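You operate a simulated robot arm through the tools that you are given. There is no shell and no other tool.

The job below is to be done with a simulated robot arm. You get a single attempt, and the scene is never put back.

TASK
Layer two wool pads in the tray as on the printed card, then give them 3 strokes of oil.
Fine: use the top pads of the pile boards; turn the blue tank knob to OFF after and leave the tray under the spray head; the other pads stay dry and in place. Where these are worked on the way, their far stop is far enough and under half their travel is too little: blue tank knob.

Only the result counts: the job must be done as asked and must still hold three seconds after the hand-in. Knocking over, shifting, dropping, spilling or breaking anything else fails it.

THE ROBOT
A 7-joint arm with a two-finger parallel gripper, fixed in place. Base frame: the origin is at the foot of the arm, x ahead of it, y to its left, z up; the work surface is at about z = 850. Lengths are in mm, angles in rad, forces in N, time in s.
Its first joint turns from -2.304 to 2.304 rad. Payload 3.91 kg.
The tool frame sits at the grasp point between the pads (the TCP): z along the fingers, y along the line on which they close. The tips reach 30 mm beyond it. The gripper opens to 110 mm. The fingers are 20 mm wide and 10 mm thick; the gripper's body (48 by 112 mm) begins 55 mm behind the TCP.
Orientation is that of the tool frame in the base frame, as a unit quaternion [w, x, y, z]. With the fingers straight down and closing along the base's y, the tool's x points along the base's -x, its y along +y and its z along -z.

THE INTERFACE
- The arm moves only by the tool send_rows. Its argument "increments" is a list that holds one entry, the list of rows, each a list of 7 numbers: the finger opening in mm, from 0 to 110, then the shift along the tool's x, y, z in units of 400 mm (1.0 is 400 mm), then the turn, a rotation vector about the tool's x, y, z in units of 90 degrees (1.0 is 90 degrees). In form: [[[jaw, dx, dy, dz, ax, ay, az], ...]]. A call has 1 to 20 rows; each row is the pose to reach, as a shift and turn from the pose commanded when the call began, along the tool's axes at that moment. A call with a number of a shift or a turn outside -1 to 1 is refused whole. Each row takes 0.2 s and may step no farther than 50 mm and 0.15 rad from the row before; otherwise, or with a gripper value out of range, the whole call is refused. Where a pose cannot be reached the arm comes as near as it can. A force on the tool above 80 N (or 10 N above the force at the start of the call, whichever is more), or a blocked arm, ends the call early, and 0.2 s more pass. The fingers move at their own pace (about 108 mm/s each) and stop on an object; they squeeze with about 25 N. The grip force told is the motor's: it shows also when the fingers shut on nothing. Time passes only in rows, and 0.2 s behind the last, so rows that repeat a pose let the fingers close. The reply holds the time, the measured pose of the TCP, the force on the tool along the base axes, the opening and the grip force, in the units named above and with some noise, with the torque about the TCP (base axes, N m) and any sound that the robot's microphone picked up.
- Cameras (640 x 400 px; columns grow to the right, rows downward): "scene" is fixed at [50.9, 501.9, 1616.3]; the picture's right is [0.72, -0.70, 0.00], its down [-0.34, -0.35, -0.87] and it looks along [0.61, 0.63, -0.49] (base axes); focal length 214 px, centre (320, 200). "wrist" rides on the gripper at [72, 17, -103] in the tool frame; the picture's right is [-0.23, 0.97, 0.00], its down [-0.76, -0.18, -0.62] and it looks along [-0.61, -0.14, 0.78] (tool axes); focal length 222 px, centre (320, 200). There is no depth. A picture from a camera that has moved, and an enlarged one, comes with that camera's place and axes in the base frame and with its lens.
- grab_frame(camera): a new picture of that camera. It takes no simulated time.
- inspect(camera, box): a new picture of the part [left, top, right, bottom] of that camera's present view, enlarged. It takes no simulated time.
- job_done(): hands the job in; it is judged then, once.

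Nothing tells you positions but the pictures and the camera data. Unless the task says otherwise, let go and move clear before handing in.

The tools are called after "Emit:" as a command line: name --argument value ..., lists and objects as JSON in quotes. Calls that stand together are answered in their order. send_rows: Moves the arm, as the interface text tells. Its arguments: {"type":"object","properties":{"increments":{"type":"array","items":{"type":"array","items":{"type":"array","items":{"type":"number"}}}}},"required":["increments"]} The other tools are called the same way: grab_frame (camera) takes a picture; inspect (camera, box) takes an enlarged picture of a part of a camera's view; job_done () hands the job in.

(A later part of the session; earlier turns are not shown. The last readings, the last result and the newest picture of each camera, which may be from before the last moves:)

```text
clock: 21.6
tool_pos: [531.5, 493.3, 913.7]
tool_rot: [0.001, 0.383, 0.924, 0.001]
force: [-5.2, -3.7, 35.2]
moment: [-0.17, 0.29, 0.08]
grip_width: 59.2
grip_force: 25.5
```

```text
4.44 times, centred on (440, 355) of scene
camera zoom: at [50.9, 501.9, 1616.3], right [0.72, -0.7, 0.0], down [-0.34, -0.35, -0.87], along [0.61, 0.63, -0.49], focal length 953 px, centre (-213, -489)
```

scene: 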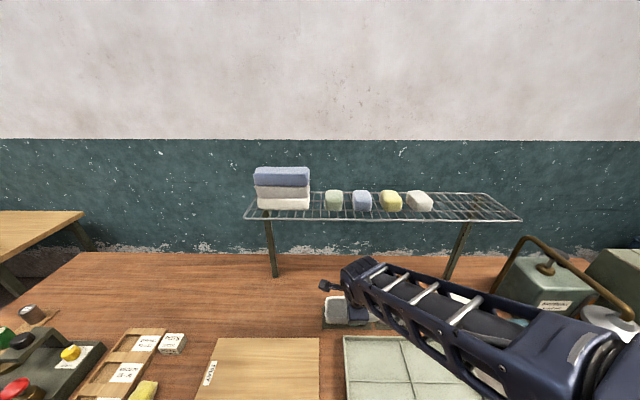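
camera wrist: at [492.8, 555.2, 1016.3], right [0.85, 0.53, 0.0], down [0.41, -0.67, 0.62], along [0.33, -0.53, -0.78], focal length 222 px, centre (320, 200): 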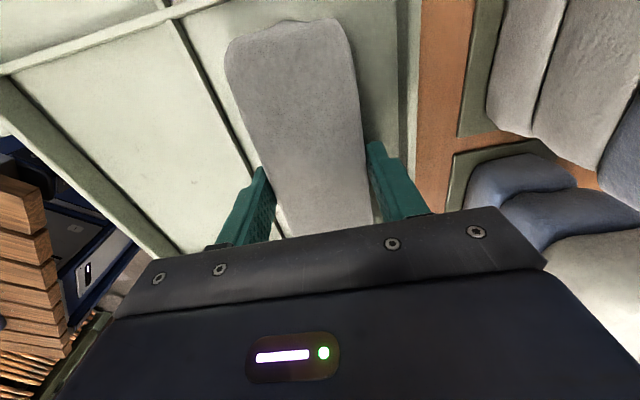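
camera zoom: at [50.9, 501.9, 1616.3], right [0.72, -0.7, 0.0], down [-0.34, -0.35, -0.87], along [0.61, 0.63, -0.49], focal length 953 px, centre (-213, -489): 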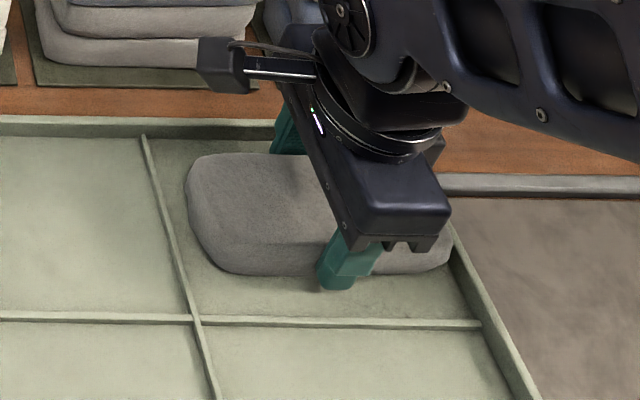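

I felt contact at z≈914, and the pad's right end is close to the right wall. I'll raise it slightly, shift 5 mm left, and lower again to see if the contact height changes.

Emit:
send_rows --increments '[[[20, 0, 0, -0.02, 0, 0, 0], [20, 0.0125, 0, -0.02, 0, 0, 0], [20, 0.0125, 0, -0.02, 0, 0, 0]]]'

Emit:
send_rows --increments '[[[20, 0, 0, 0.012, 0, 0, 0], [20, 0, 0, 0.012, 0, 0, 0]]]'

Emit:
inspect --camera "scene" --box '[370, 310, 510, 400]'

```text
clock: 22.4
tool_pos: [528.9, 494.6, 918.2]
tool_rot: [0.0, 0.384, 0.923, 0.0]
force: [0.0, 0.0, -0.2]
moment: [0.01, 0.0, 0.0]
grip_width: 59.3
grip_force: 25.4
```

```text
clock: 23.0
tool_pos: [529.0, 495.4, 915.2]
tool_rot: [0.001, 0.383, 0.924, 0.001]
force: [0.3, 0.5, -1.1]
moment: [0.03, -0.03, 0.0]
grip_width: 58.8
grip_force: 24.9
```

```text
4.44 times, centred on (440, 355) of scene
camera zoom: at [50.9, 501.9, 1616.3], right [0.72, -0.7, 0.0], down [-0.34, -0.35, -0.87], along [0.61, 0.63, -0.49], focal length 953 px, centre (-213, -489)
```

zoom: 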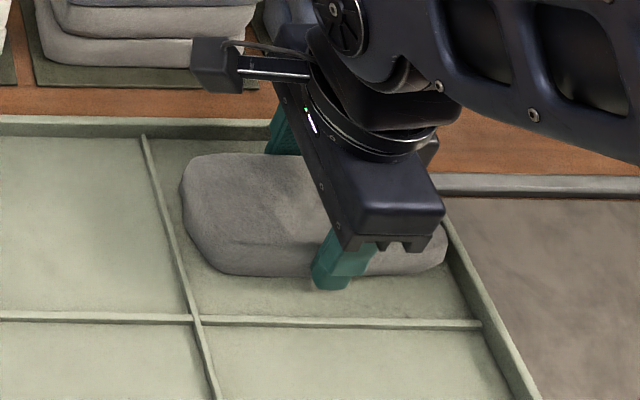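

No contact at 915 yet, and the pad is now clear of the right wall. Lowering in small steps.

Emit:
send_rows --increments '[[[20, 0, 0, 0.005, 0, 0, 0], [20, 0, 0, 0.01, 0, 0, 0], [20, 0, 0, 0.01, 0, 0, 0]]]'

```text
clock: 23.8
tool_pos: [527.8, 495.2, 910.9]
tool_rot: [0.001, 0.383, 0.924, 0.001]
force: [-1.5, 0.0, 35.6]
moment: [-0.06, 0.11, 0.04]
grip_width: 59.0
grip_force: 25.2
```

The contact is level, with almost no moment, so the pad is flat on the tray floor. I'll release slightly and lift straight up.

Emit:
send_rows --increments '[[[20, 0, 0, -0.008, 0, 0, 0], [72, 0, 0, -0.008, 0, 0, 0], [72, 0, 0, -0.008, 0, 0, 0], [72, 0, 0, -0.04, 0, 0, 0], [72, 0, 0, -0.1, 0, 0, 0], [90, 0, 0, -0.2, 0, 0, 0], [110, 0, 0, -0.3, 0, 0, 0]]]'

Emit:
grab_frame --camera "wrist"

Emit:
inspect --camera "scene" --box '[330, 280, 510, 400]'

```text
clock: 25.4
tool_pos: [528.4, 494.9, 1032.3]
tool_rot: [0.001, 0.384, 0.923, 0.0]
force: [0.1, 0.0, -1.1]
moment: [-0.04, 0.02, -0.04]
grip_width: 109.9
grip_force: 0.1
```

```text
taken
camera wrist: at [489.4, 557.0, 1134.0], right [0.85, 0.53, 0.0], down [0.41, -0.66, 0.62], along [0.33, -0.53, -0.78], focal length 222 px, centre (320, 200)
```

wrist: 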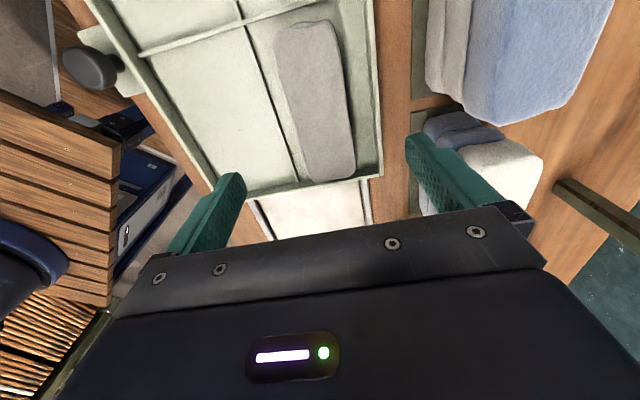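

```text
3.33 times, centred on (420, 340) of scene
camera zoom: at [50.9, 501.9, 1616.3], right [0.72, -0.7, 0.0], down [-0.34, -0.35, -0.87], along [0.61, 0.63, -0.49], focal length 715 px, centre (-13, -267)
```

zoom: 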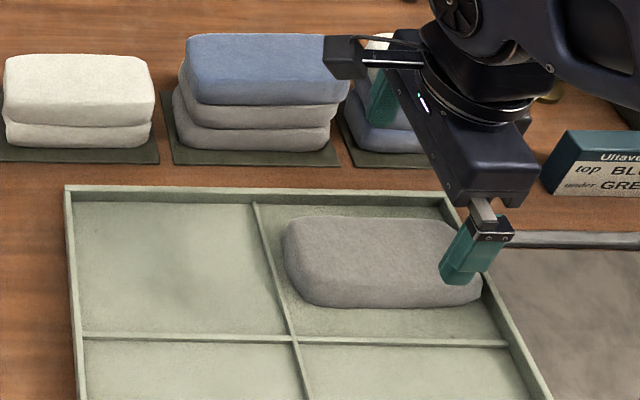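

The grey pad lies flat in the far-right cell. I'll go for the blue top pad with the same tilted approach.

Emit:
send_rows --increments '[[[110, 0.03, 0.02, -0.03, -0.07, 0, 0], [110, 0.07, 0.05, -0.05, -0.14, 0, 0], [110, 0.11, 0.09, -0.05, -0.21, 0, 0], [110, 0.15, 0.14, -0.03, -0.278, 0, 0], [110, 0.166, 0.2, 0.0, -0.278, 0, 0], [110, 0.166, 0.266, 0.042, -0.278, 0, 0], [110, 0.166, 0.266, 0.042, -0.278, 0, 0]]]'

Emit:
grab_frame --camera "wrist"

Emit:
inspect --camera "scene" --box '[310, 190, 510, 350]'

```text
clock: 27.0
tool_pos: [556.2, 615.1, 1012.8]
tool_rot: [0.083, 0.375, 0.901, 0.2]
force: [-0.7, 0.2, 0.8]
moment: [0.0, 0.03, 0.02]
grip_width: 110.3
grip_force: 0.0
```

```text
taken
camera wrist: at [485.7, 646.7, 1113.1], right [0.79, 0.46, 0.41], down [0.24, -0.84, 0.49], along [0.57, -0.29, -0.77], focal length 222 px, centre (320, 200)
```

wrist: 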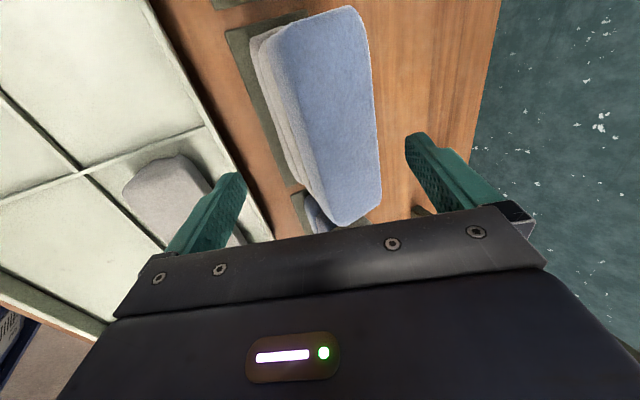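

```text
2.50 times, centred on (410, 270) of scene
camera zoom: at [50.9, 501.9, 1616.3], right [0.72, -0.7, 0.0], down [-0.34, -0.35, -0.87], along [0.61, 0.63, -0.49], focal length 536 px, centre (95, 25)
```

zoom: 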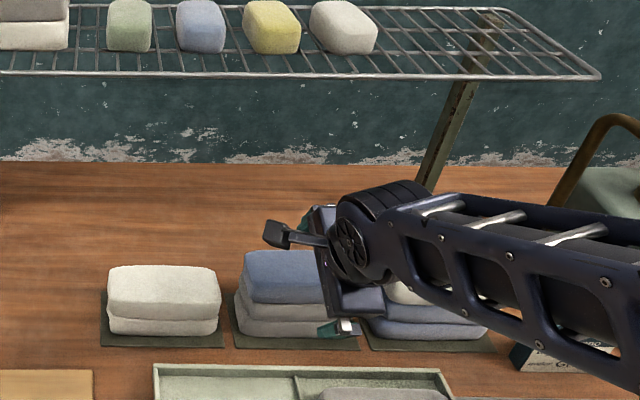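

The blue pad is framed just as the grey one was. I'll descend onto it while straightening.

Emit:
send_rows --increments '[[[110, 0, 0.042, 0.028, 0, 0, 0], [110, 0, 0.0475, 0.058, 0.067, 0, 0], [110, 0, 0.0505, 0.087, 0.128, 0, 0], [110, 0, 0.0523, 0.1128, 0.189, 0, 0], [110, 0, 0.0523, 0.1128, 0.189, 0, 0]]]'

Emit:
grab_frame --camera "wrist"

Emit:
inspect --camera "scene" --box '[310, 190, 510, 350]'

```text
clock: 28.2
tool_pos: [582.7, 644.6, 981.7]
tool_rot: [0.026, 0.383, 0.921, 0.065]
force: [-0.2, -0.5, -0.1]
moment: [0.03, 0.0, 0.0]
grip_width: 109.9
grip_force: 0.1
```

```text
taken
camera wrist: at [535.1, 696.6, 1085.7], right [0.84, 0.52, 0.13], down [0.35, -0.72, 0.59], along [0.41, -0.45, -0.79], focal length 222 px, centre (320, 200)
```

wrist: 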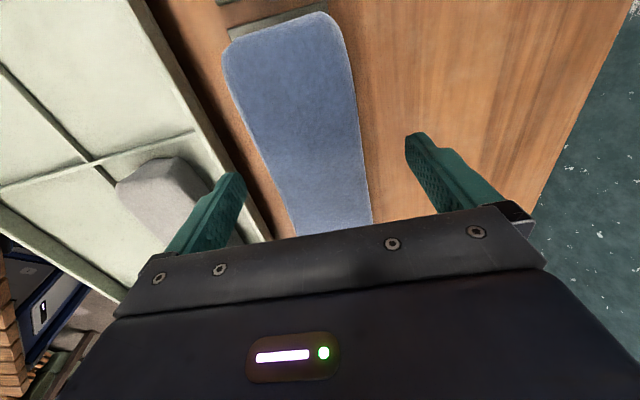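

```text
2.50 times, centred on (410, 270) of scene
camera zoom: at [50.9, 501.9, 1616.3], right [0.72, -0.7, 0.0], down [-0.34, -0.35, -0.87], along [0.61, 0.63, -0.49], focal length 536 px, centre (95, 25)
```

zoom: 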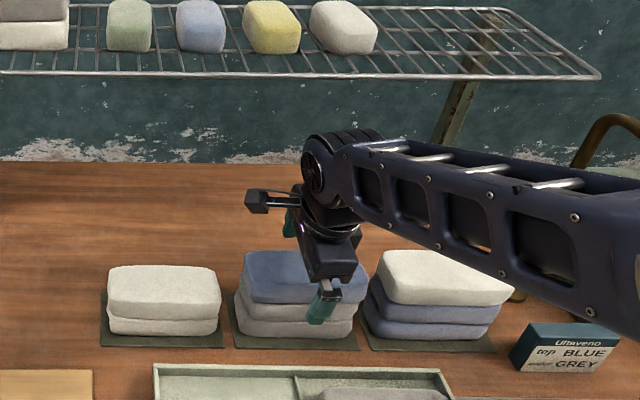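

Aligned over the blue pad. Closing, then lifting and withdrawing as before.

Emit:
send_rows --increments '[[[20, 0, 0, 0, 0, 0, 0], [20, 0, 0, 0, 0, 0, 0], [20, 0, 0, 0, 0, 0, 0], [20, 0, 0, 0, 0, 0, 0]]]'

Emit:
send_rows --increments '[[[20, 0, 0.0028, -0.0198, 0, 0, 0], [20, 0, -0.0037, -0.0636, 0, 0, 0], [20, 0, -0.0355, -0.106, -0.067, 0, 0], [20, 0, -0.103, -0.166, -0.12, 0, 0], [20, 0, -0.1985, -0.2045, -0.12, 0, 0]]]'

Emit:
grab_frame --camera "wrist"

Emit:
inspect --camera "scene" --box '[310, 230, 510, 390]'

```text
clock: 29.2
tool_pos: [583.3, 641.7, 981.3]
tool_rot: [0.027, 0.382, 0.921, 0.064]
force: [0.0, -0.5, 0.5]
moment: [-0.03, -0.01, -0.04]
grip_width: 60.8
grip_force: 25.2
```

```text
clock: 30.4
tool_pos: [518.6, 579.5, 1050.8]
tool_rot: [0.062, 0.378, 0.911, 0.151]
force: [0.1, 0.6, -1.3]
moment: [0.02, 0.02, 0.01]
grip_width: 60.4
grip_force: 24.9
```

```text
taken
camera wrist: at [456.9, 618.9, 1152.9], right [0.81, 0.49, 0.31], down [0.28, -0.8, 0.53], along [0.51, -0.35, -0.79], focal length 222 px, centre (320, 200)
```

wrist: 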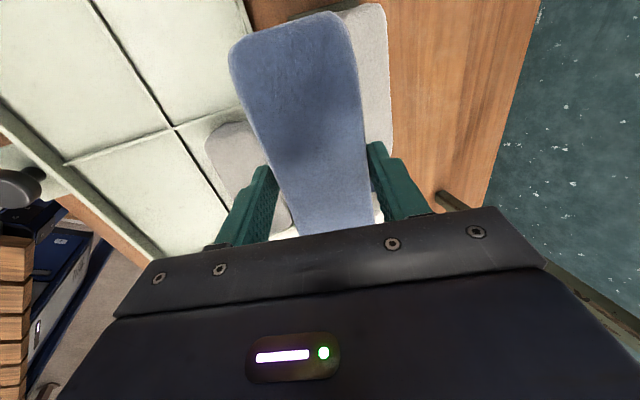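

```text
2.50 times, centred on (410, 310) of scene
camera zoom: at [50.9, 501.9, 1616.3], right [0.72, -0.7, 0.0], down [-0.34, -0.35, -0.87], along [0.61, 0.63, -0.49], focal length 536 px, centre (95, -75)
```

zoom: 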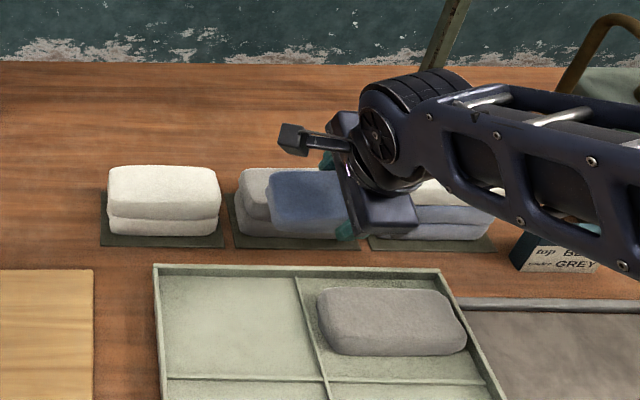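

The blue pad is held and the pile below is undisturbed. I'll bring it over the grey pad, level, and check alignment.

Emit:
send_rows --increments '[[[20, -0.03, -0.033, 0.0, 0.042, 0, 0], [20, -0.065, -0.066, 0.01, 0.084, 0, 0], [20, -0.1, -0.1, 0.03, 0.126, 0, 0], [20, -0.135, -0.133, 0.055, 0.168, 0, 0], [20, -0.1727, -0.166, 0.0775, 0.209, 0, 0], [20, -0.1727, -0.166, 0.0775, 0.209, 0, 0]]]'

Emit:
grab_frame --camera "wrist"

Emit:
inspect --camera "scene" --box '[370, 290, 530, 390]'

```text
clock: 31.8
tool_pos: [532.0, 494.3, 1001.4]
tool_rot: [0.001, 0.383, 0.924, -0.001]
force: [-0.5, -0.1, -0.2]
moment: [0.03, 0.0, 0.0]
grip_width: 60.6
grip_force: 24.4
```

```text
taken
camera wrist: at [493.1, 557.0, 1103.5], right [0.85, 0.53, 0.0], down [0.41, -0.66, 0.62], along [0.33, -0.53, -0.78], focal length 222 px, centre (320, 200)
```

wrist: 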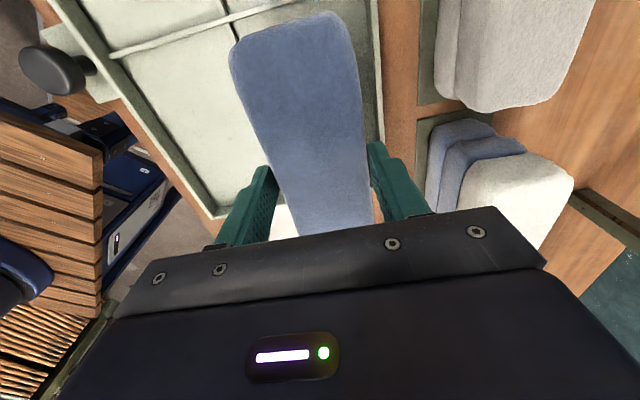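

```text
4.00 times, centred on (450, 340) of scene
camera zoom: at [50.9, 501.9, 1616.3], right [0.72, -0.7, 0.0], down [-0.34, -0.35, -0.87], along [0.61, 0.63, -0.49], focal length 858 px, centre (-200, -360)
```

zoom: 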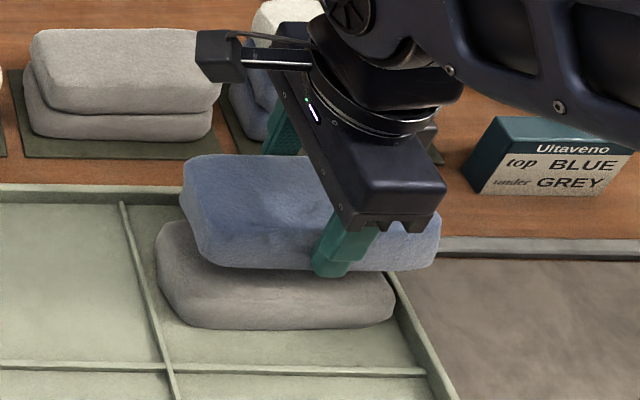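

Well aligned above the grey pad. Lowering to just above contact, then a small step at a time.

Emit:
send_rows --increments '[[[20, 0, -0.005, 0.04, 0, 0, 0], [20, 0, -0.005, 0.08, 0, 0, 0], [20, 0, -0.005, 0.1, 0, 0, 0], [20, 0, -0.005, 0.1, 0, 0, 0]]]'

Emit:
send_rows --increments '[[[20, 0, 0, 0.005, 0, 0, 0], [20, 0, 0, 0.005, 0, 0, 0]]]'

Emit:
inspect --camera "scene" --box '[370, 290, 530, 390]'

```text
clock: 32.8
tool_pos: [527.9, 491.8, 959.9]
tool_rot: [0.001, 0.384, 0.923, 0.001]
force: [0.8, -1.0, 14.5]
moment: [0.22, -0.23, -0.07]
grip_width: 60.1
grip_force: 25.3
```

```text
clock: 33.4
tool_pos: [530.2, 491.5, 959.6]
tool_rot: [0.0, 0.384, 0.924, 0.0]
force: [-1.2, -1.5, 10.1]
moment: [0.14, -0.15, -0.01]
grip_width: 59.4
grip_force: 25.0
```

```text
4.00 times, centred on (450, 340) of scene
camera zoom: at [50.9, 501.9, 1616.3], right [0.72, -0.7, 0.0], down [-0.34, -0.35, -0.87], along [0.61, 0.63, -0.49], focal length 858 px, centre (-200, -360)
```

zoom: 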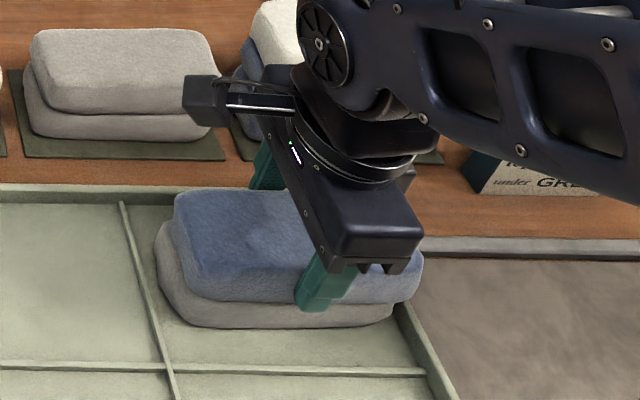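

Contact is made, with blue about 6 mm right of the grey. I'll lift a touch, shift it left, set it down and let go.

Emit:
send_rows --increments '[[[20, 0, 0, -0.02, 0, 0, 0], [20, 0.015, 0, -0.02, 0, 0, 0], [20, 0.015, 0, -0.005, 0, 0, 0], [20, 0.015, 0, 0.003, 0, 0, 0], [20, 0.015, 0, 0.003, 0, 0, 0]]]'

Emit:
send_rows --increments '[[[75, 0, 0, 0, 0, 0, 0], [75, 0, 0, 0, 0, 0, 0], [75, 0, 0, -0.03, 0, 0, 0], [80, 0, 0, -0.08, 0, 0, 0], [90, 0, 0, -0.18, 0, 0, 0], [110, 0, 0, -0.25, 0, 0, 0]]]'

Emit:
grab_frame --camera "wrist"

Emit:
inspect --camera "scene" --box '[370, 290, 530, 390]'

```text
clock: 34.6
tool_pos: [526.5, 495.5, 957.8]
tool_rot: [0.002, 0.383, 0.924, 0.001]
force: [0.4, 0.5, 7.9]
moment: [0.16, -0.16, 0.01]
grip_width: 59.3
grip_force: 24.8
```

```text
clock: 36.0
tool_pos: [526.9, 496.3, 1057.1]
tool_rot: [0.0, 0.383, 0.924, 0.0]
force: [-0.1, 0.3, 0.4]
moment: [-0.01, 0.0, 0.02]
grip_width: 109.9
grip_force: 0.1
```

```text
taken
camera wrist: at [488.3, 559.3, 1159.9], right [0.85, 0.53, 0.0], down [0.41, -0.66, 0.62], along [0.33, -0.53, -0.78], focal length 222 px, centre (320, 200)
```

wrist: 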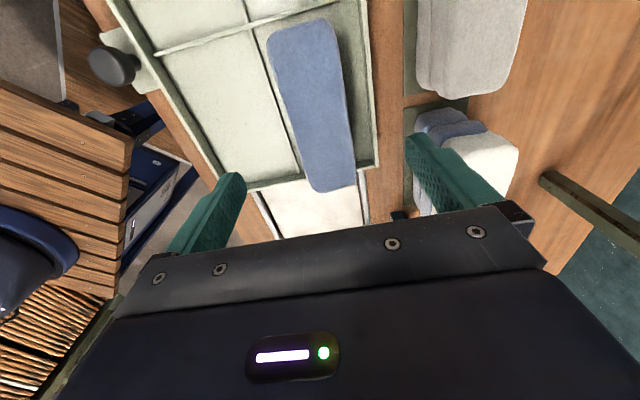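

```text
4.00 times, centred on (450, 340) of scene
camera zoom: at [50.9, 501.9, 1616.3], right [0.72, -0.7, 0.0], down [-0.34, -0.35, -0.87], along [0.61, 0.63, -0.49], focal length 858 px, centre (-200, -360)
```

zoom: 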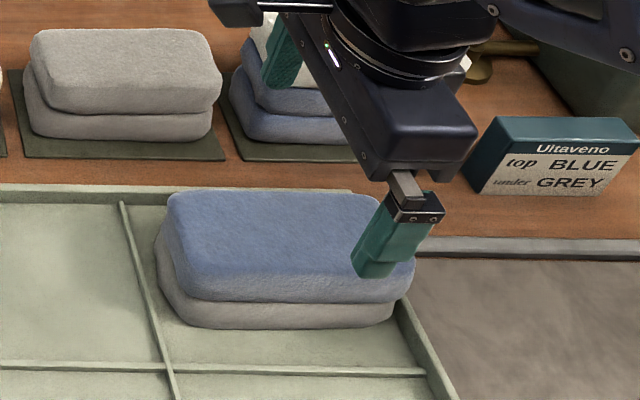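

The blue pad lies squarely on the grey pad in the far-right cell. Next I'll move to the left of the tray to push it along the rails under the head.

Emit:
send_rows --increments '[[[110, 0.1, -0.02, 0, 0, 0, 0], [110, 0.2, -0.04, 0, 0, 0, 0], [110, 0.3, -0.06, 0, 0, 0, 0], [110, 0.4, -0.08, 0, 0, 0, 0], [110, 0.5, -0.1, 0, 0, 0, 0], [110, 0.6, -0.12, 0, 0, 0, 0], [100, 0.7, -0.135, 0, 0, 0, 0], [100, 0.7675, -0.145, 0, 0, 0, 0], [100, 0.7675, -0.145, 0.1, 0, 0, 0], [100, 0.7675, -0.145, 0.2, 0, 0, 0], [100, 0.7675, -0.145, 0.2, 0, 0, 0]]]'

Emit:
grab_frame --camera "wrist"

Emit:
inspect --camera "scene" --box '[250, 270, 450, 400]'

```text
clock: 38.4
tool_pos: [265.1, 674.8, 976.5]
tool_rot: [0.0, 0.383, 0.924, 0.0]
force: [-0.9, 0.3, 0.8]
moment: [0.0, 0.01, -0.02]
grip_width: 100.3
grip_force: 0.1
```

```text
taken
camera wrist: at [227.7, 737.8, 1078.8], right [0.85, 0.53, 0.0], down [0.41, -0.67, 0.62], along [0.33, -0.53, -0.78], focal length 222 px, centre (320, 200)
```

wrist: 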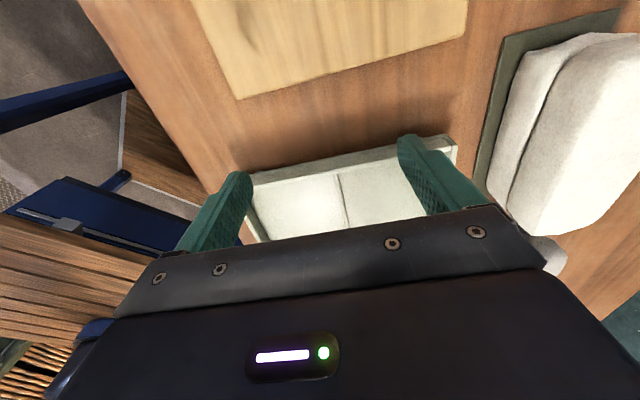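

```text
3.08 times, centred on (350, 335) of scene
camera zoom: at [50.9, 501.9, 1616.3], right [0.72, -0.7, 0.0], down [-0.34, -0.35, -0.87], along [0.61, 0.63, -0.49], focal length 660 px, centre (228, -215)
```

zoom: 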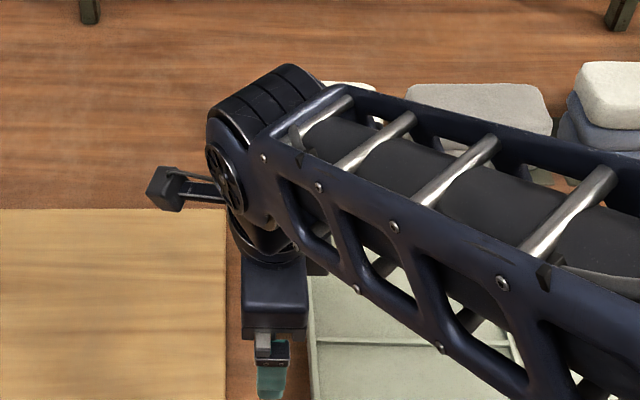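

The fingers stand in the gap left of the tray wall. I'll lower them to rim height and then start pushing gently.

Emit:
send_rows --increments '[[[100, 0, 0, 0.09, 0, 0, 0], [100, 0, 0, 0.17, 0, 0, 0], [100, 0, 0, 0.186, 0, 0, 0], [100, 0, 0, 0.186, 0, 0, 0]]]'

Emit:
send_rows --increments '[[[100, -0.03, 0, 0, 0, 0, 0], [100, -0.05, 0, 0, 0, 0, 0], [100, -0.065, 0, 0, 0, 0, 0], [100, -0.08, 0, 0, 0, 0, 0], [100, -0.095, 0, 0, 0, 0, 0], [100, -0.11, 0, 0, 0, 0, 0]]]'

Emit:
grab_frame --camera "wrist"

Emit:
grab_frame --camera "scene"

```text
clock: 39.4
tool_pos: [269.3, 672.3, 903.8]
tool_rot: [0.0, 0.384, 0.923, 0.001]
force: [1.2, 0.2, 0.5]
moment: [-0.03, -0.01, 0.03]
grip_width: 100.0
grip_force: 0.1
```

```text
clock: 40.8
tool_pos: [299.4, 642.5, 902.9]
tool_rot: [0.0, 0.383, 0.924, 0.0]
force: [-0.4, 0.4, -0.2]
moment: [0.01, 0.01, 0.06]
grip_width: 100.1
grip_force: 0.1
```

```text
taken
camera wrist: at [260.6, 705.0, 1005.7], right [0.85, 0.53, 0.0], down [0.41, -0.67, 0.62], along [0.33, -0.53, -0.78], focal length 222 px, centre (320, 200)
```

wrist: 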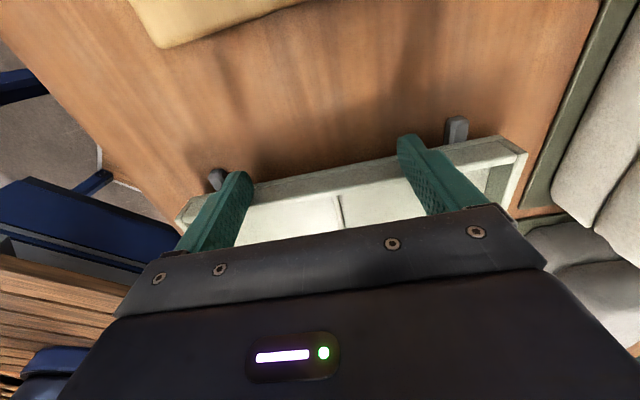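

```text
taken
```

scene: 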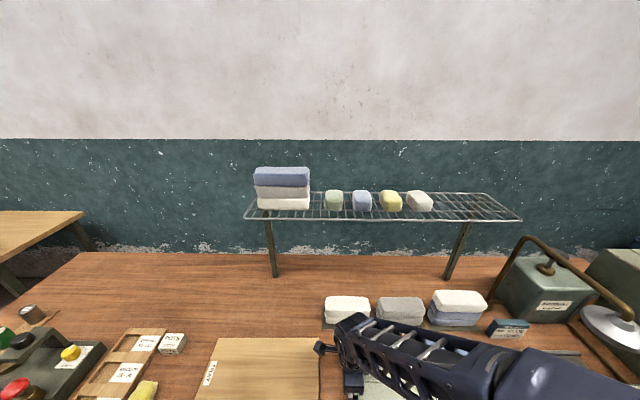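

The tray slides easily on its rails. I'll keep pushing steadily, halfway first.

Emit:
send_rows --increments '[[[100, -0.02, 0, 0, 0, 0, 0], [100, -0.05, 0, 0, 0, 0, 0], [100, -0.08, 0, 0, 0, 0, 0], [100, -0.11, 0, 0, 0, 0, 0], [100, -0.14, 0, 0, 0, 0, 0], [100, -0.17, 0, 0, 0, 0, 0], [100, -0.2, 0, 0, 0, 0, 0], [100, -0.23, 0, 0, 0, 0, 0], [100, -0.26, 0, 0, 0, 0, 0], [100, -0.29, 0, 0, 0, 0, 0], [100, -0.32, 0, 0, 0, 0, 0], [100, -0.35, 0, 0, 0, 0, 0], [100, -0.38, 0, 0, 0, 0, 0], [100, -0.41, 0, 0, 0, 0, 0], [100, -0.43, 0, 0, 0, 0, 0], [100, -0.44, 0, 0, 0, 0, 0]]]'

Emit:
grab_frame --camera "wrist"

Emit:
grab_frame --camera "scene"

```text
clock: 44.2
tool_pos: [423.0, 517.4, 902.9]
tool_rot: [0.0, 0.384, 0.923, 0.0]
force: [1.1, 0.7, 0.9]
moment: [0.02, 0.01, 0.05]
grip_width: 99.9
grip_force: 0.1
```

```text
taken
camera wrist: at [384.1, 580.4, 1005.8], right [0.85, 0.53, 0.0], down [0.41, -0.66, 0.62], along [0.33, -0.53, -0.78], focal length 222 px, centre (320, 200)
```

wrist: 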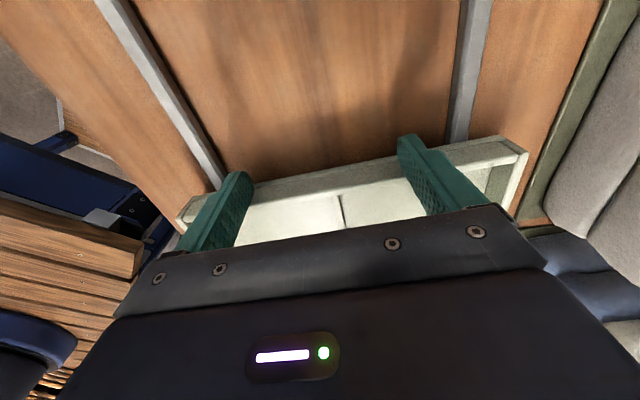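

```text
taken
```

scene: 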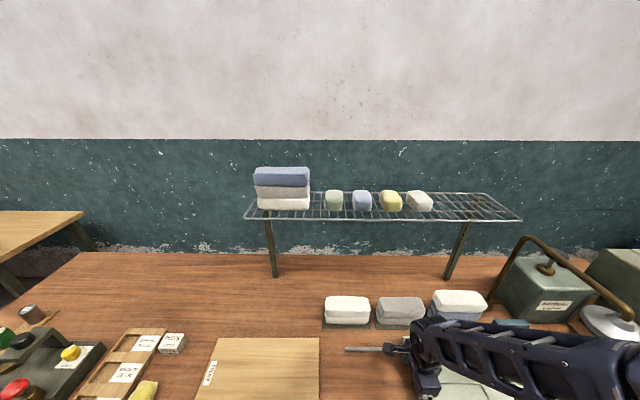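

The tray is tracking straight along the rails. Pushing the remaining ~180 mm.

Emit:
send_rows --increments '[[[100, -0.02, 0, 0, 0, 0, 0], [100, -0.05, 0, 0, 0, 0, 0], [100, -0.08, 0, 0, 0, 0, 0], [100, -0.11, 0, 0, 0, 0, 0], [100, -0.14, 0, 0, 0, 0, 0], [100, -0.17, 0, 0, 0, 0, 0], [100, -0.2, 0, 0, 0, 0, 0], [100, -0.23, 0, 0, 0, 0, 0], [100, -0.26, 0, 0, 0, 0, 0], [100, -0.29, 0, 0, 0, 0, 0], [100, -0.32, 0, 0, 0, 0, 0], [100, -0.35, 0, 0, 0, 0, 0], [100, -0.375, 0, 0, 0, 0, 0], [100, -0.39, 0, 0, 0, 0, 0], [100, -0.4, 0, 0, 0, 0, 0]]]'

Emit:
grab_frame --camera "wrist"

Emit:
inspect --camera "scene" --box '[440, 240, 640, 400]'

```text
clock: 47.4
tool_pos: [536.7, 404.0, 902.8]
tool_rot: [0.0, 0.384, 0.923, 0.0]
force: [-1.1, 0.2, 1.2]
moment: [0.06, 0.03, 0.08]
grip_width: 99.9
grip_force: 0.1
```

```text
taken
camera wrist: at [497.4, 467.2, 1005.5], right [0.85, 0.53, 0.0], down [0.41, -0.66, 0.62], along [0.33, -0.53, -0.78], focal length 222 px, centre (320, 200)
```

wrist: 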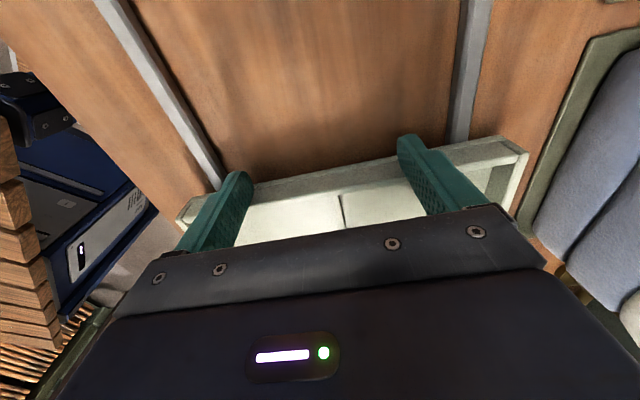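

```text
2.50 times, centred on (540, 320) of scene
camera zoom: at [50.9, 501.9, 1616.3], right [0.72, -0.7, 0.0], down [-0.34, -0.35, -0.87], along [0.61, 0.63, -0.49], focal length 536 px, centre (-230, -100)
```

zoom: 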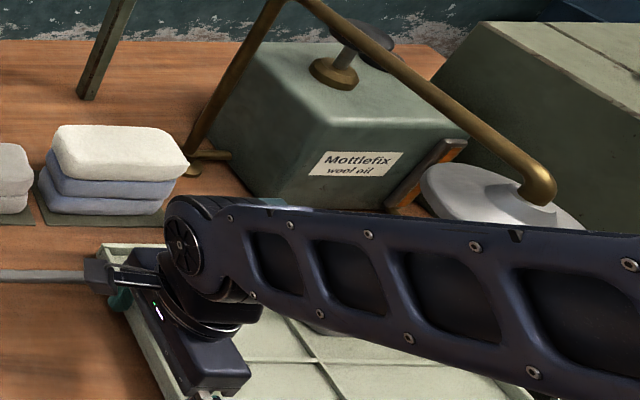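

About 20 mm remain until the tray is centred under the head, so I'll push slowly and watch the force.

Emit:
send_rows --increments '[[[100, -0.01, 0, 0, 0, 0, 0], [100, -0.02, 0, 0, 0, 0, 0], [100, -0.03, 0, 0, 0, 0, 0], [100, -0.04, 0, 0, 0, 0, 0], [100, -0.05, 0, 0, 0, 0, 0]]]'

Emit:
send_rows --increments '[[[100, 0.03, 0, 0, 0, 0, 0], [100, 0.06, 0, -0.03, 0, 0, 0], [100, 0.06, 0, -0.12, 0, 0, 0], [100, 0.06, 0, -0.22, 0, 0, 0], [100, 0.06, 0, -0.32, 0, 0, 0]]]'

Emit:
grab_frame --camera "wrist"

Emit:
inspect --camera "scene" --box '[440, 240, 640, 400]'

```text
clock: 48.6
tool_pos: [549.6, 389.9, 903.3]
tool_rot: [0.001, 0.384, 0.923, 0.0]
force: [0.5, 0.8, 0.1]
moment: [0.02, 0.0, 0.0]
grip_width: 100.0
grip_force: 0.0
```

```text
clock: 49.8
tool_pos: [533.8, 407.4, 1033.0]
tool_rot: [0.0, 0.383, 0.924, -0.001]
force: [-0.4, 0.4, 1.0]
moment: [0.01, 0.03, -0.04]
grip_width: 100.0
grip_force: 0.1
```

```text
taken
camera wrist: at [495.4, 470.8, 1135.8], right [0.85, 0.53, 0.0], down [0.41, -0.66, 0.62], along [0.33, -0.53, -0.78], focal length 222 px, centre (320, 200)
```

wrist: 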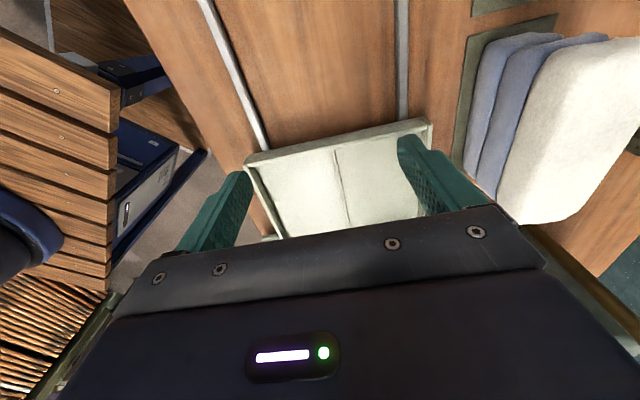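

```text
2.50 times, centred on (540, 320) of scene
camera zoom: at [50.9, 501.9, 1616.3], right [0.72, -0.7, 0.0], down [-0.34, -0.35, -0.87], along [0.61, 0.63, -0.49], focal length 536 px, centre (-230, -100)
```

zoom: 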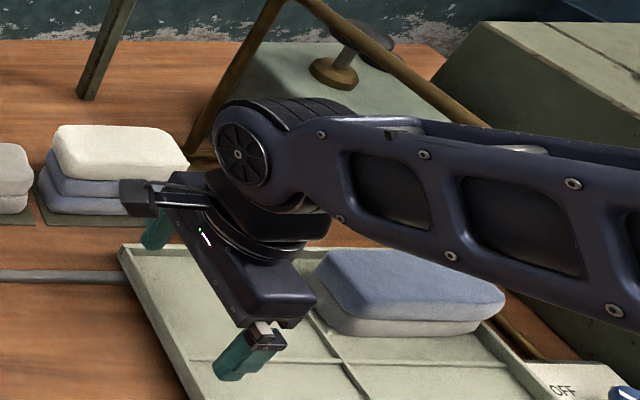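

The tray is in place and the stack is intact. I'll raise the arm and move back to an overview to check the tray under the head and look at the pump and knob.

Emit:
send_rows --increments '[[[100, 0, 0, -0.1, 0, 0, 0], [100, 0, 0, -0.21, 0, 0, 0], [60, 0, 0, -0.32, 0, 0, 0], [30, 0, 0, -0.43, 0, 0, 0], [0, 0, 0, -0.54, 0, 0, 0], [0, 0, 0, -0.65, 0, 0, 0], [0, 0, 0, -0.76, 0, 0, 0], [0, 0, 0, -0.8675, 0, 0, 0]]]'

Emit:
send_rows --increments '[[[0, -0.06, -0.026, 0, 0, 0, -0.08], [0, -0.12, -0.051, 0, 0, 0, -0.16], [0, -0.18, -0.077, 0, 0, 0, -0.24], [0, -0.24, -0.102, 0, 0, 0, -0.32], [0, -0.3, -0.128, 0, 0, 0, -0.4], [0, -0.36, -0.153, 0, 0, 0, -0.48], [0, -0.42, -0.179, 0, 0, 0, -0.56], [0, -0.48, -0.205, 0, 0, 0, -0.64], [0, -0.5375, -0.23, 0, 0, 0, -0.722]]]'

Emit:
grab_frame --camera "wrist"

Emit:
inspect --camera "wrist" --box '[220, 20, 460, 220]'

Emit:
inspect --camera "scene" --box '[440, 240, 640, 400]'

```text
clock: 51.6
tool_pos: [531.6, 405.3, 1374.5]
tool_rot: [-0.001, 0.384, 0.923, 0.0]
force: [0.3, 0.6, -0.5]
moment: [-0.06, 0.01, -0.02]
grip_width: 0.0
grip_force: 25.0
```

```text
clock: 53.6
tool_pos: [621.2, 189.3, 1379.0]
tool_rot: [0.0, -0.173, 0.985, 0.0]
force: [0.3, 0.4, -1.0]
moment: [-0.05, -0.03, 0.01]
grip_width: 0.0
grip_force: 24.4
```

```text
taken
camera wrist: at [547.4, 180.4, 1481.5], right [-0.12, 0.99, 0.0], down [0.78, 0.09, 0.62], along [0.62, 0.07, -0.78], focal length 222 px, centre (320, 200)
```

wrist: 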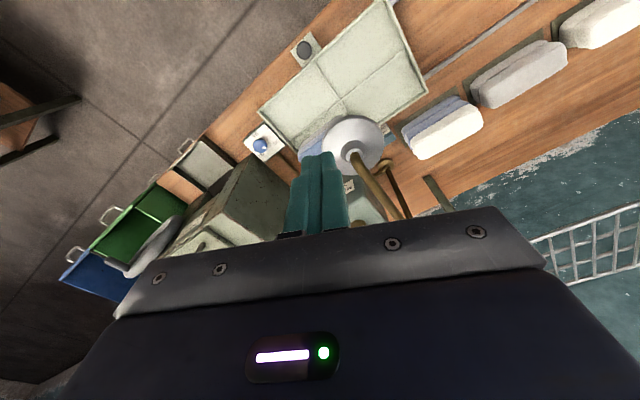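

```text
2.00 times, centred on (340, 120) of wrist
camera zoom: at [547.4, 180.4, 1481.5], right [-0.12, 0.99, 0.0], down [0.78, 0.09, 0.62], along [0.62, 0.07, -0.78], focal length 444 px, centre (280, 360)
```

zoom: 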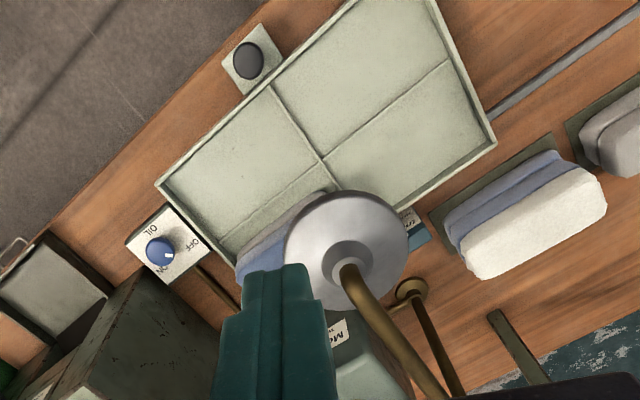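

```text
2.50 times, centred on (540, 320) of scene
camera zoom: at [50.9, 501.9, 1616.3], right [0.72, -0.7, 0.0], down [-0.34, -0.35, -0.87], along [0.61, 0.63, -0.49], focal length 536 px, centre (-230, -100)
```

zoom: 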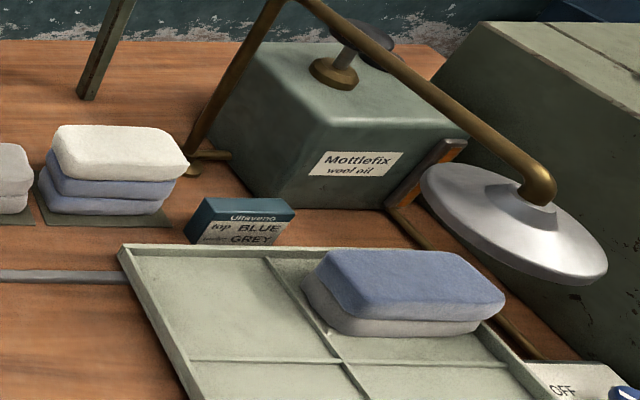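

The tray's centre cross is at about (689, 253), right under the head at about (693, 250). Next I'll approach the pump plunger near (980, 341, 1115) with closed fingers and a tilted wrist.

Emit:
send_rows --increments '[[[0, -0.095, 0.005, 0.01, 0, -0.05, 0], [0, -0.19, 0.01, 0.03, 0, -0.1, 0], [0, -0.285, 0.016, 0.06, 0, -0.15, 0], [0, -0.38, 0.021, 0.09, 0, -0.2, 0], [0, -0.475, 0.026, 0.13, 0, -0.25, 0], [0, -0.57, 0.031, 0.17, 0, -0.3, 0], [0, -0.665, 0.036, 0.21, 0, -0.35, 0], [0, -0.71, 0.039, 0.25, 0, -0.389, 0], [0, -0.71, 0.039, 0.25, 0, -0.389, 0]]]'

Emit:
grab_frame --camera "wrist"

Emit:
grab_frame --camera "scene"

```text
clock: 55.6
tool_pos: [881.5, 300.7, 1278.9]
tool_rot: [0.297, -0.164, 0.939, 0.052]
force: [-0.6, 0.7, -0.9]
moment: [0.0, 0.03, -0.01]
grip_width: 0.0
grip_force: 24.8
```

```text
taken
camera wrist: at [765.1, 275.7, 1320.3], right [-0.16, 0.98, 0.13], down [0.31, -0.08, 0.95], along [0.94, 0.19, -0.29], focal length 222 px, centre (320, 200)
```

wrist: 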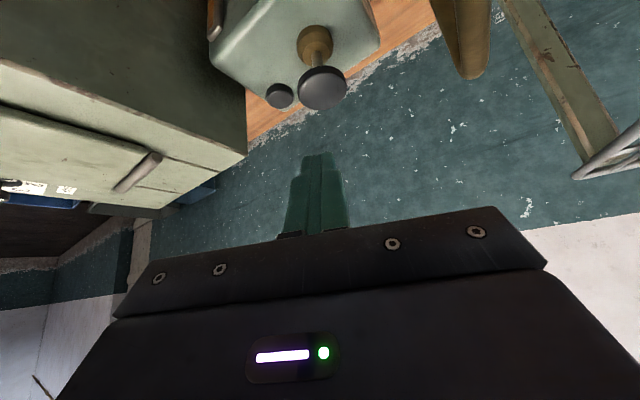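

```text
taken
```

scene: 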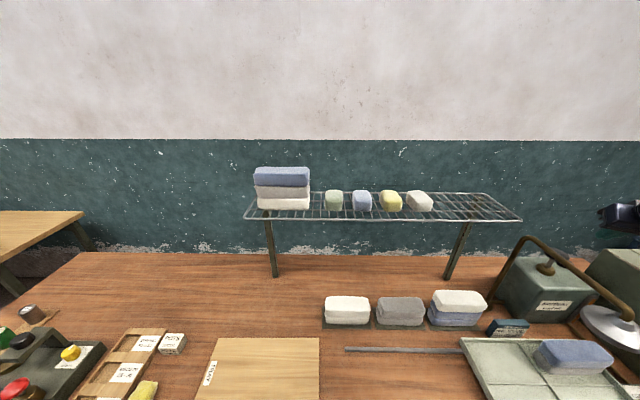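

The plunger disc is confirmed at about (978, 341), roughly 59 mm across. I'll move down to hover just above it.

Emit:
send_rows --increments '[[[0, -0.008, 0.003, 0.092, 0, 0, 0], [0, -0.016, 0.006, 0.185, 0, 0, 0], [0, -0.024, 0.009, 0.277, 0, 0, 0], [0, -0.031, 0.012, 0.369, 0, 0, 0], [0, -0.031, 0.012, 0.369, 0, 0, 0]]]'

Emit:
grab_frame --camera "wrist"

Emit:
inspect --camera "scene" --box '[490, 200, 640, 320]'

```text
clock: 56.8
tool_pos: [968.6, 334.9, 1164.6]
tool_rot: [0.296, -0.164, 0.94, 0.052]
force: [0.7, -0.8, 0.5]
moment: [0.01, 0.0, 0.01]
grip_width: 0.1
grip_force: 24.8
```

```text
taken
camera wrist: at [853.4, 312.6, 1207.1], right [-0.16, 0.98, 0.13], down [0.31, -0.08, 0.95], along [0.94, 0.19, -0.29], focal length 222 px, centre (320, 200)
```

wrist: 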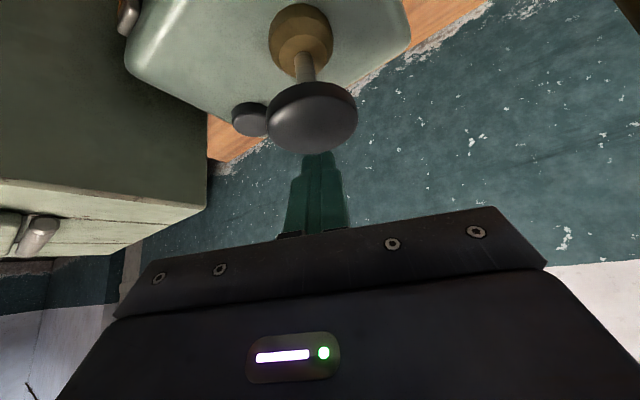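

```text
3.33 times, centred on (565, 260) of scene
camera zoom: at [50.9, 501.9, 1616.3], right [0.72, -0.7, 0.0], down [-0.34, -0.35, -0.87], along [0.61, 0.63, -0.49], focal length 715 px, centre (-497, 0)
```

zoom: 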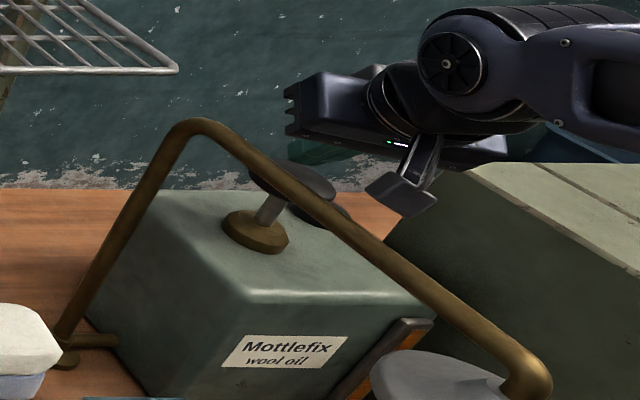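

The fingertips are above the disc centre. I'll press straight down gently for the first stroke, watching force and sound.

Emit:
send_rows --increments '[[[0, 0.0143, 0, 0.0205, 0, 0, 0], [0, 0.0215, 0, 0.0307, 0, 0, 0], [0, 0.0287, 0, 0.041, 0, 0, 0], [0, 0.0359, 0, 0.0512, 0, 0, 0]]]'

Emit:
grab_frame --camera "wrist"

Emit:
inspect --camera "scene" --box '[490, 200, 640, 320]'

```text
clock: 57.8
tool_pos: [968.2, 337.7, 1138.2]
tool_rot: [0.296, -0.165, 0.939, 0.052]
force: [2.4, -0.7, 6.6]
moment: [-0.04, -0.11, 0.02]
grip_width: 0.0
grip_force: 24.9
```

```text
taken
camera wrist: at [852.2, 312.6, 1181.4], right [-0.16, 0.98, 0.13], down [0.31, -0.08, 0.95], along [0.94, 0.19, -0.29], focal length 222 px, centre (320, 200)
```

wrist: 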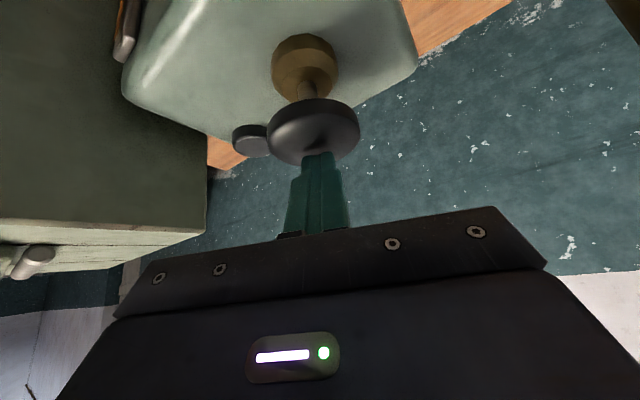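

```text
3.33 times, centred on (565, 260) of scene
camera zoom: at [50.9, 501.9, 1616.3], right [0.72, -0.7, 0.0], down [-0.34, -0.35, -0.87], along [0.61, 0.63, -0.49], focal length 715 px, centre (-497, 0)
```

zoom: 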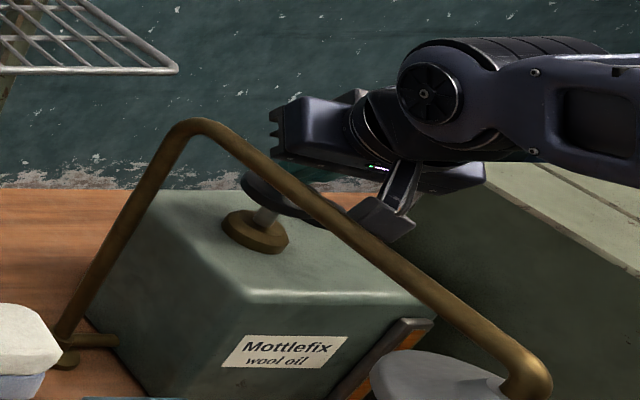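

Contact made, and the disc is moving with a light spring load. Continuing down to the end of the stroke.

Emit:
send_rows --increments '[[[0, 0.0086, 0, 0.0123, 0, 0, 0], [0, 0.0172, 0, 0.0246, 0, 0, 0], [0, 0.0258, 0, 0.0369, 0, 0, 0], [0, 0.0344, 0, 0.0492, 0, 0, 0], [0, 0.043, 0, 0.0615, 0, 0, 0], [0, 0.0516, 0, 0.0738, 0, 0, 0]]]'

Emit:
grab_frame --camera "wrist"

Emit:
inspect --camera "scene" --box '[490, 200, 640, 320]'

```text
clock: 59.0
tool_pos: [971.6, 338.2, 1122.9]
tool_rot: [0.306, -0.164, 0.936, 0.055]
force: [7.4, 3.4, 21.9]
moment: [0.2, -0.38, -0.11]
grip_width: 0.0
grip_force: 25.2
stopped in row 6: the force on the tool passed its limit at 87 N (the readings are from after the stop); the commanded pose is now the measured one
```

```text
taken
camera wrist: at [854.3, 313.5, 1163.4], right [-0.16, 0.98, 0.14], down [0.29, -0.09, 0.95], along [0.94, 0.19, -0.27], focal length 222 px, centre (320, 200)
```

wrist: 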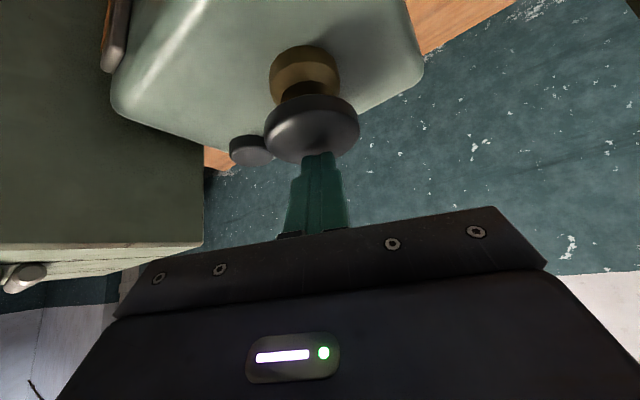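

```text
3.33 times, centred on (565, 260) of scene
camera zoom: at [50.9, 501.9, 1616.3], right [0.72, -0.7, 0.0], down [-0.34, -0.35, -0.87], along [0.61, 0.63, -0.49], focal length 715 px, centre (-497, 0)
```

zoom: 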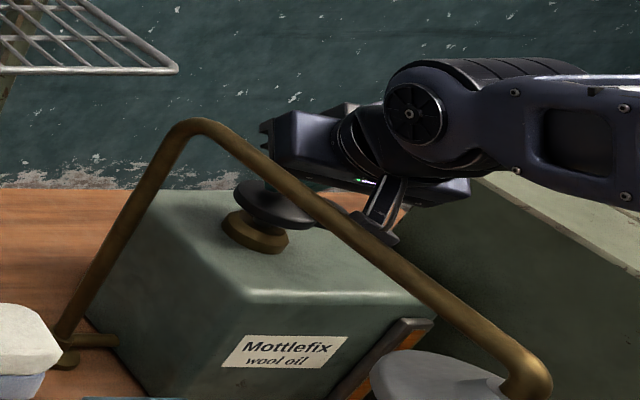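

The plunger reached its stop. I'll raise fully to let it return, then check for oil on the pads.

Emit:
send_rows --increments '[[[0, -0.0145, 0, -0.0205, 0, 0, 0], [0, -0.029, 0, -0.041, 0, 0, 0], [0, -0.0435, 0, -0.0615, 0, 0, 0], [0, -0.058, 0, -0.082, 0, 0, 0], [0, -0.0653, 0, -0.0922, 0, 0, 0]]]'

Emit:
grab_frame --camera "wrist"

Emit:
inspect --camera "scene" --box '[490, 200, 640, 320]'

Emit:
inspect --camera "scene" --box '[460, 290, 640, 400]'

```text
clock: 60.2
tool_pos: [970.7, 337.5, 1164.6]
tool_rot: [0.302, -0.164, 0.937, 0.054]
force: [0.7, 0.0, 0.3]
moment: [0.02, 0.04, -0.01]
grip_width: 0.0
grip_force: 25.1
```

```text
taken
camera wrist: at [853.4, 312.8, 1205.9], right [-0.16, 0.98, 0.13], down [0.3, -0.08, 0.95], along [0.94, 0.19, -0.28], focal length 222 px, centre (320, 200)
```

wrist: 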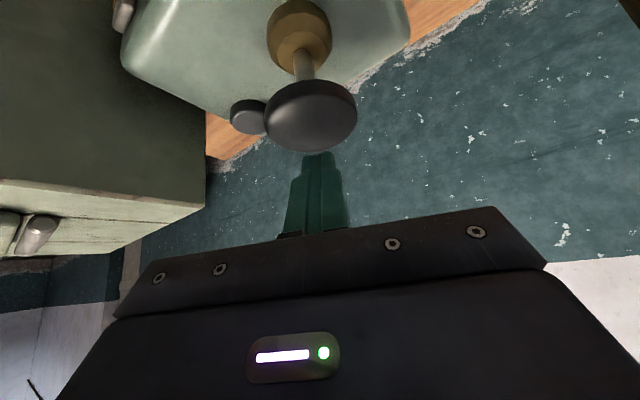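

```text
3.33 times, centred on (565, 260) of scene
camera zoom: at [50.9, 501.9, 1616.3], right [0.72, -0.7, 0.0], down [-0.34, -0.35, -0.87], along [0.61, 0.63, -0.49], focal length 715 px, centre (-497, 0)
```

zoom: 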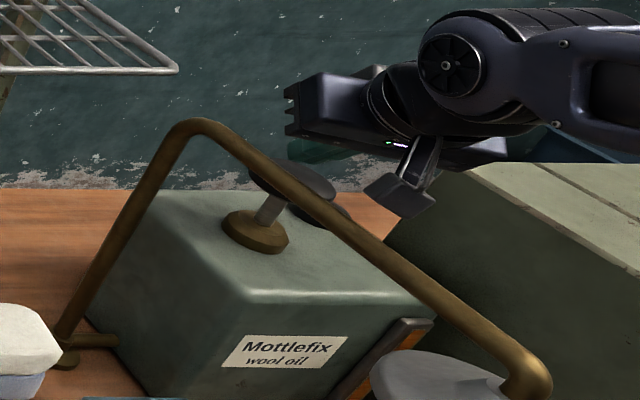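

```text
3.56 times, centred on (550, 345) of scene
camera zoom: at [50.9, 501.9, 1616.3], right [0.72, -0.7, 0.0], down [-0.34, -0.35, -0.87], along [0.61, 0.63, -0.49], focal length 763 px, centre (-498, -316)
```

zoom: 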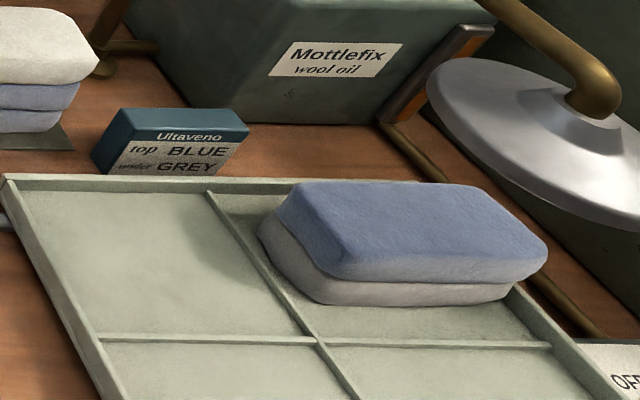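

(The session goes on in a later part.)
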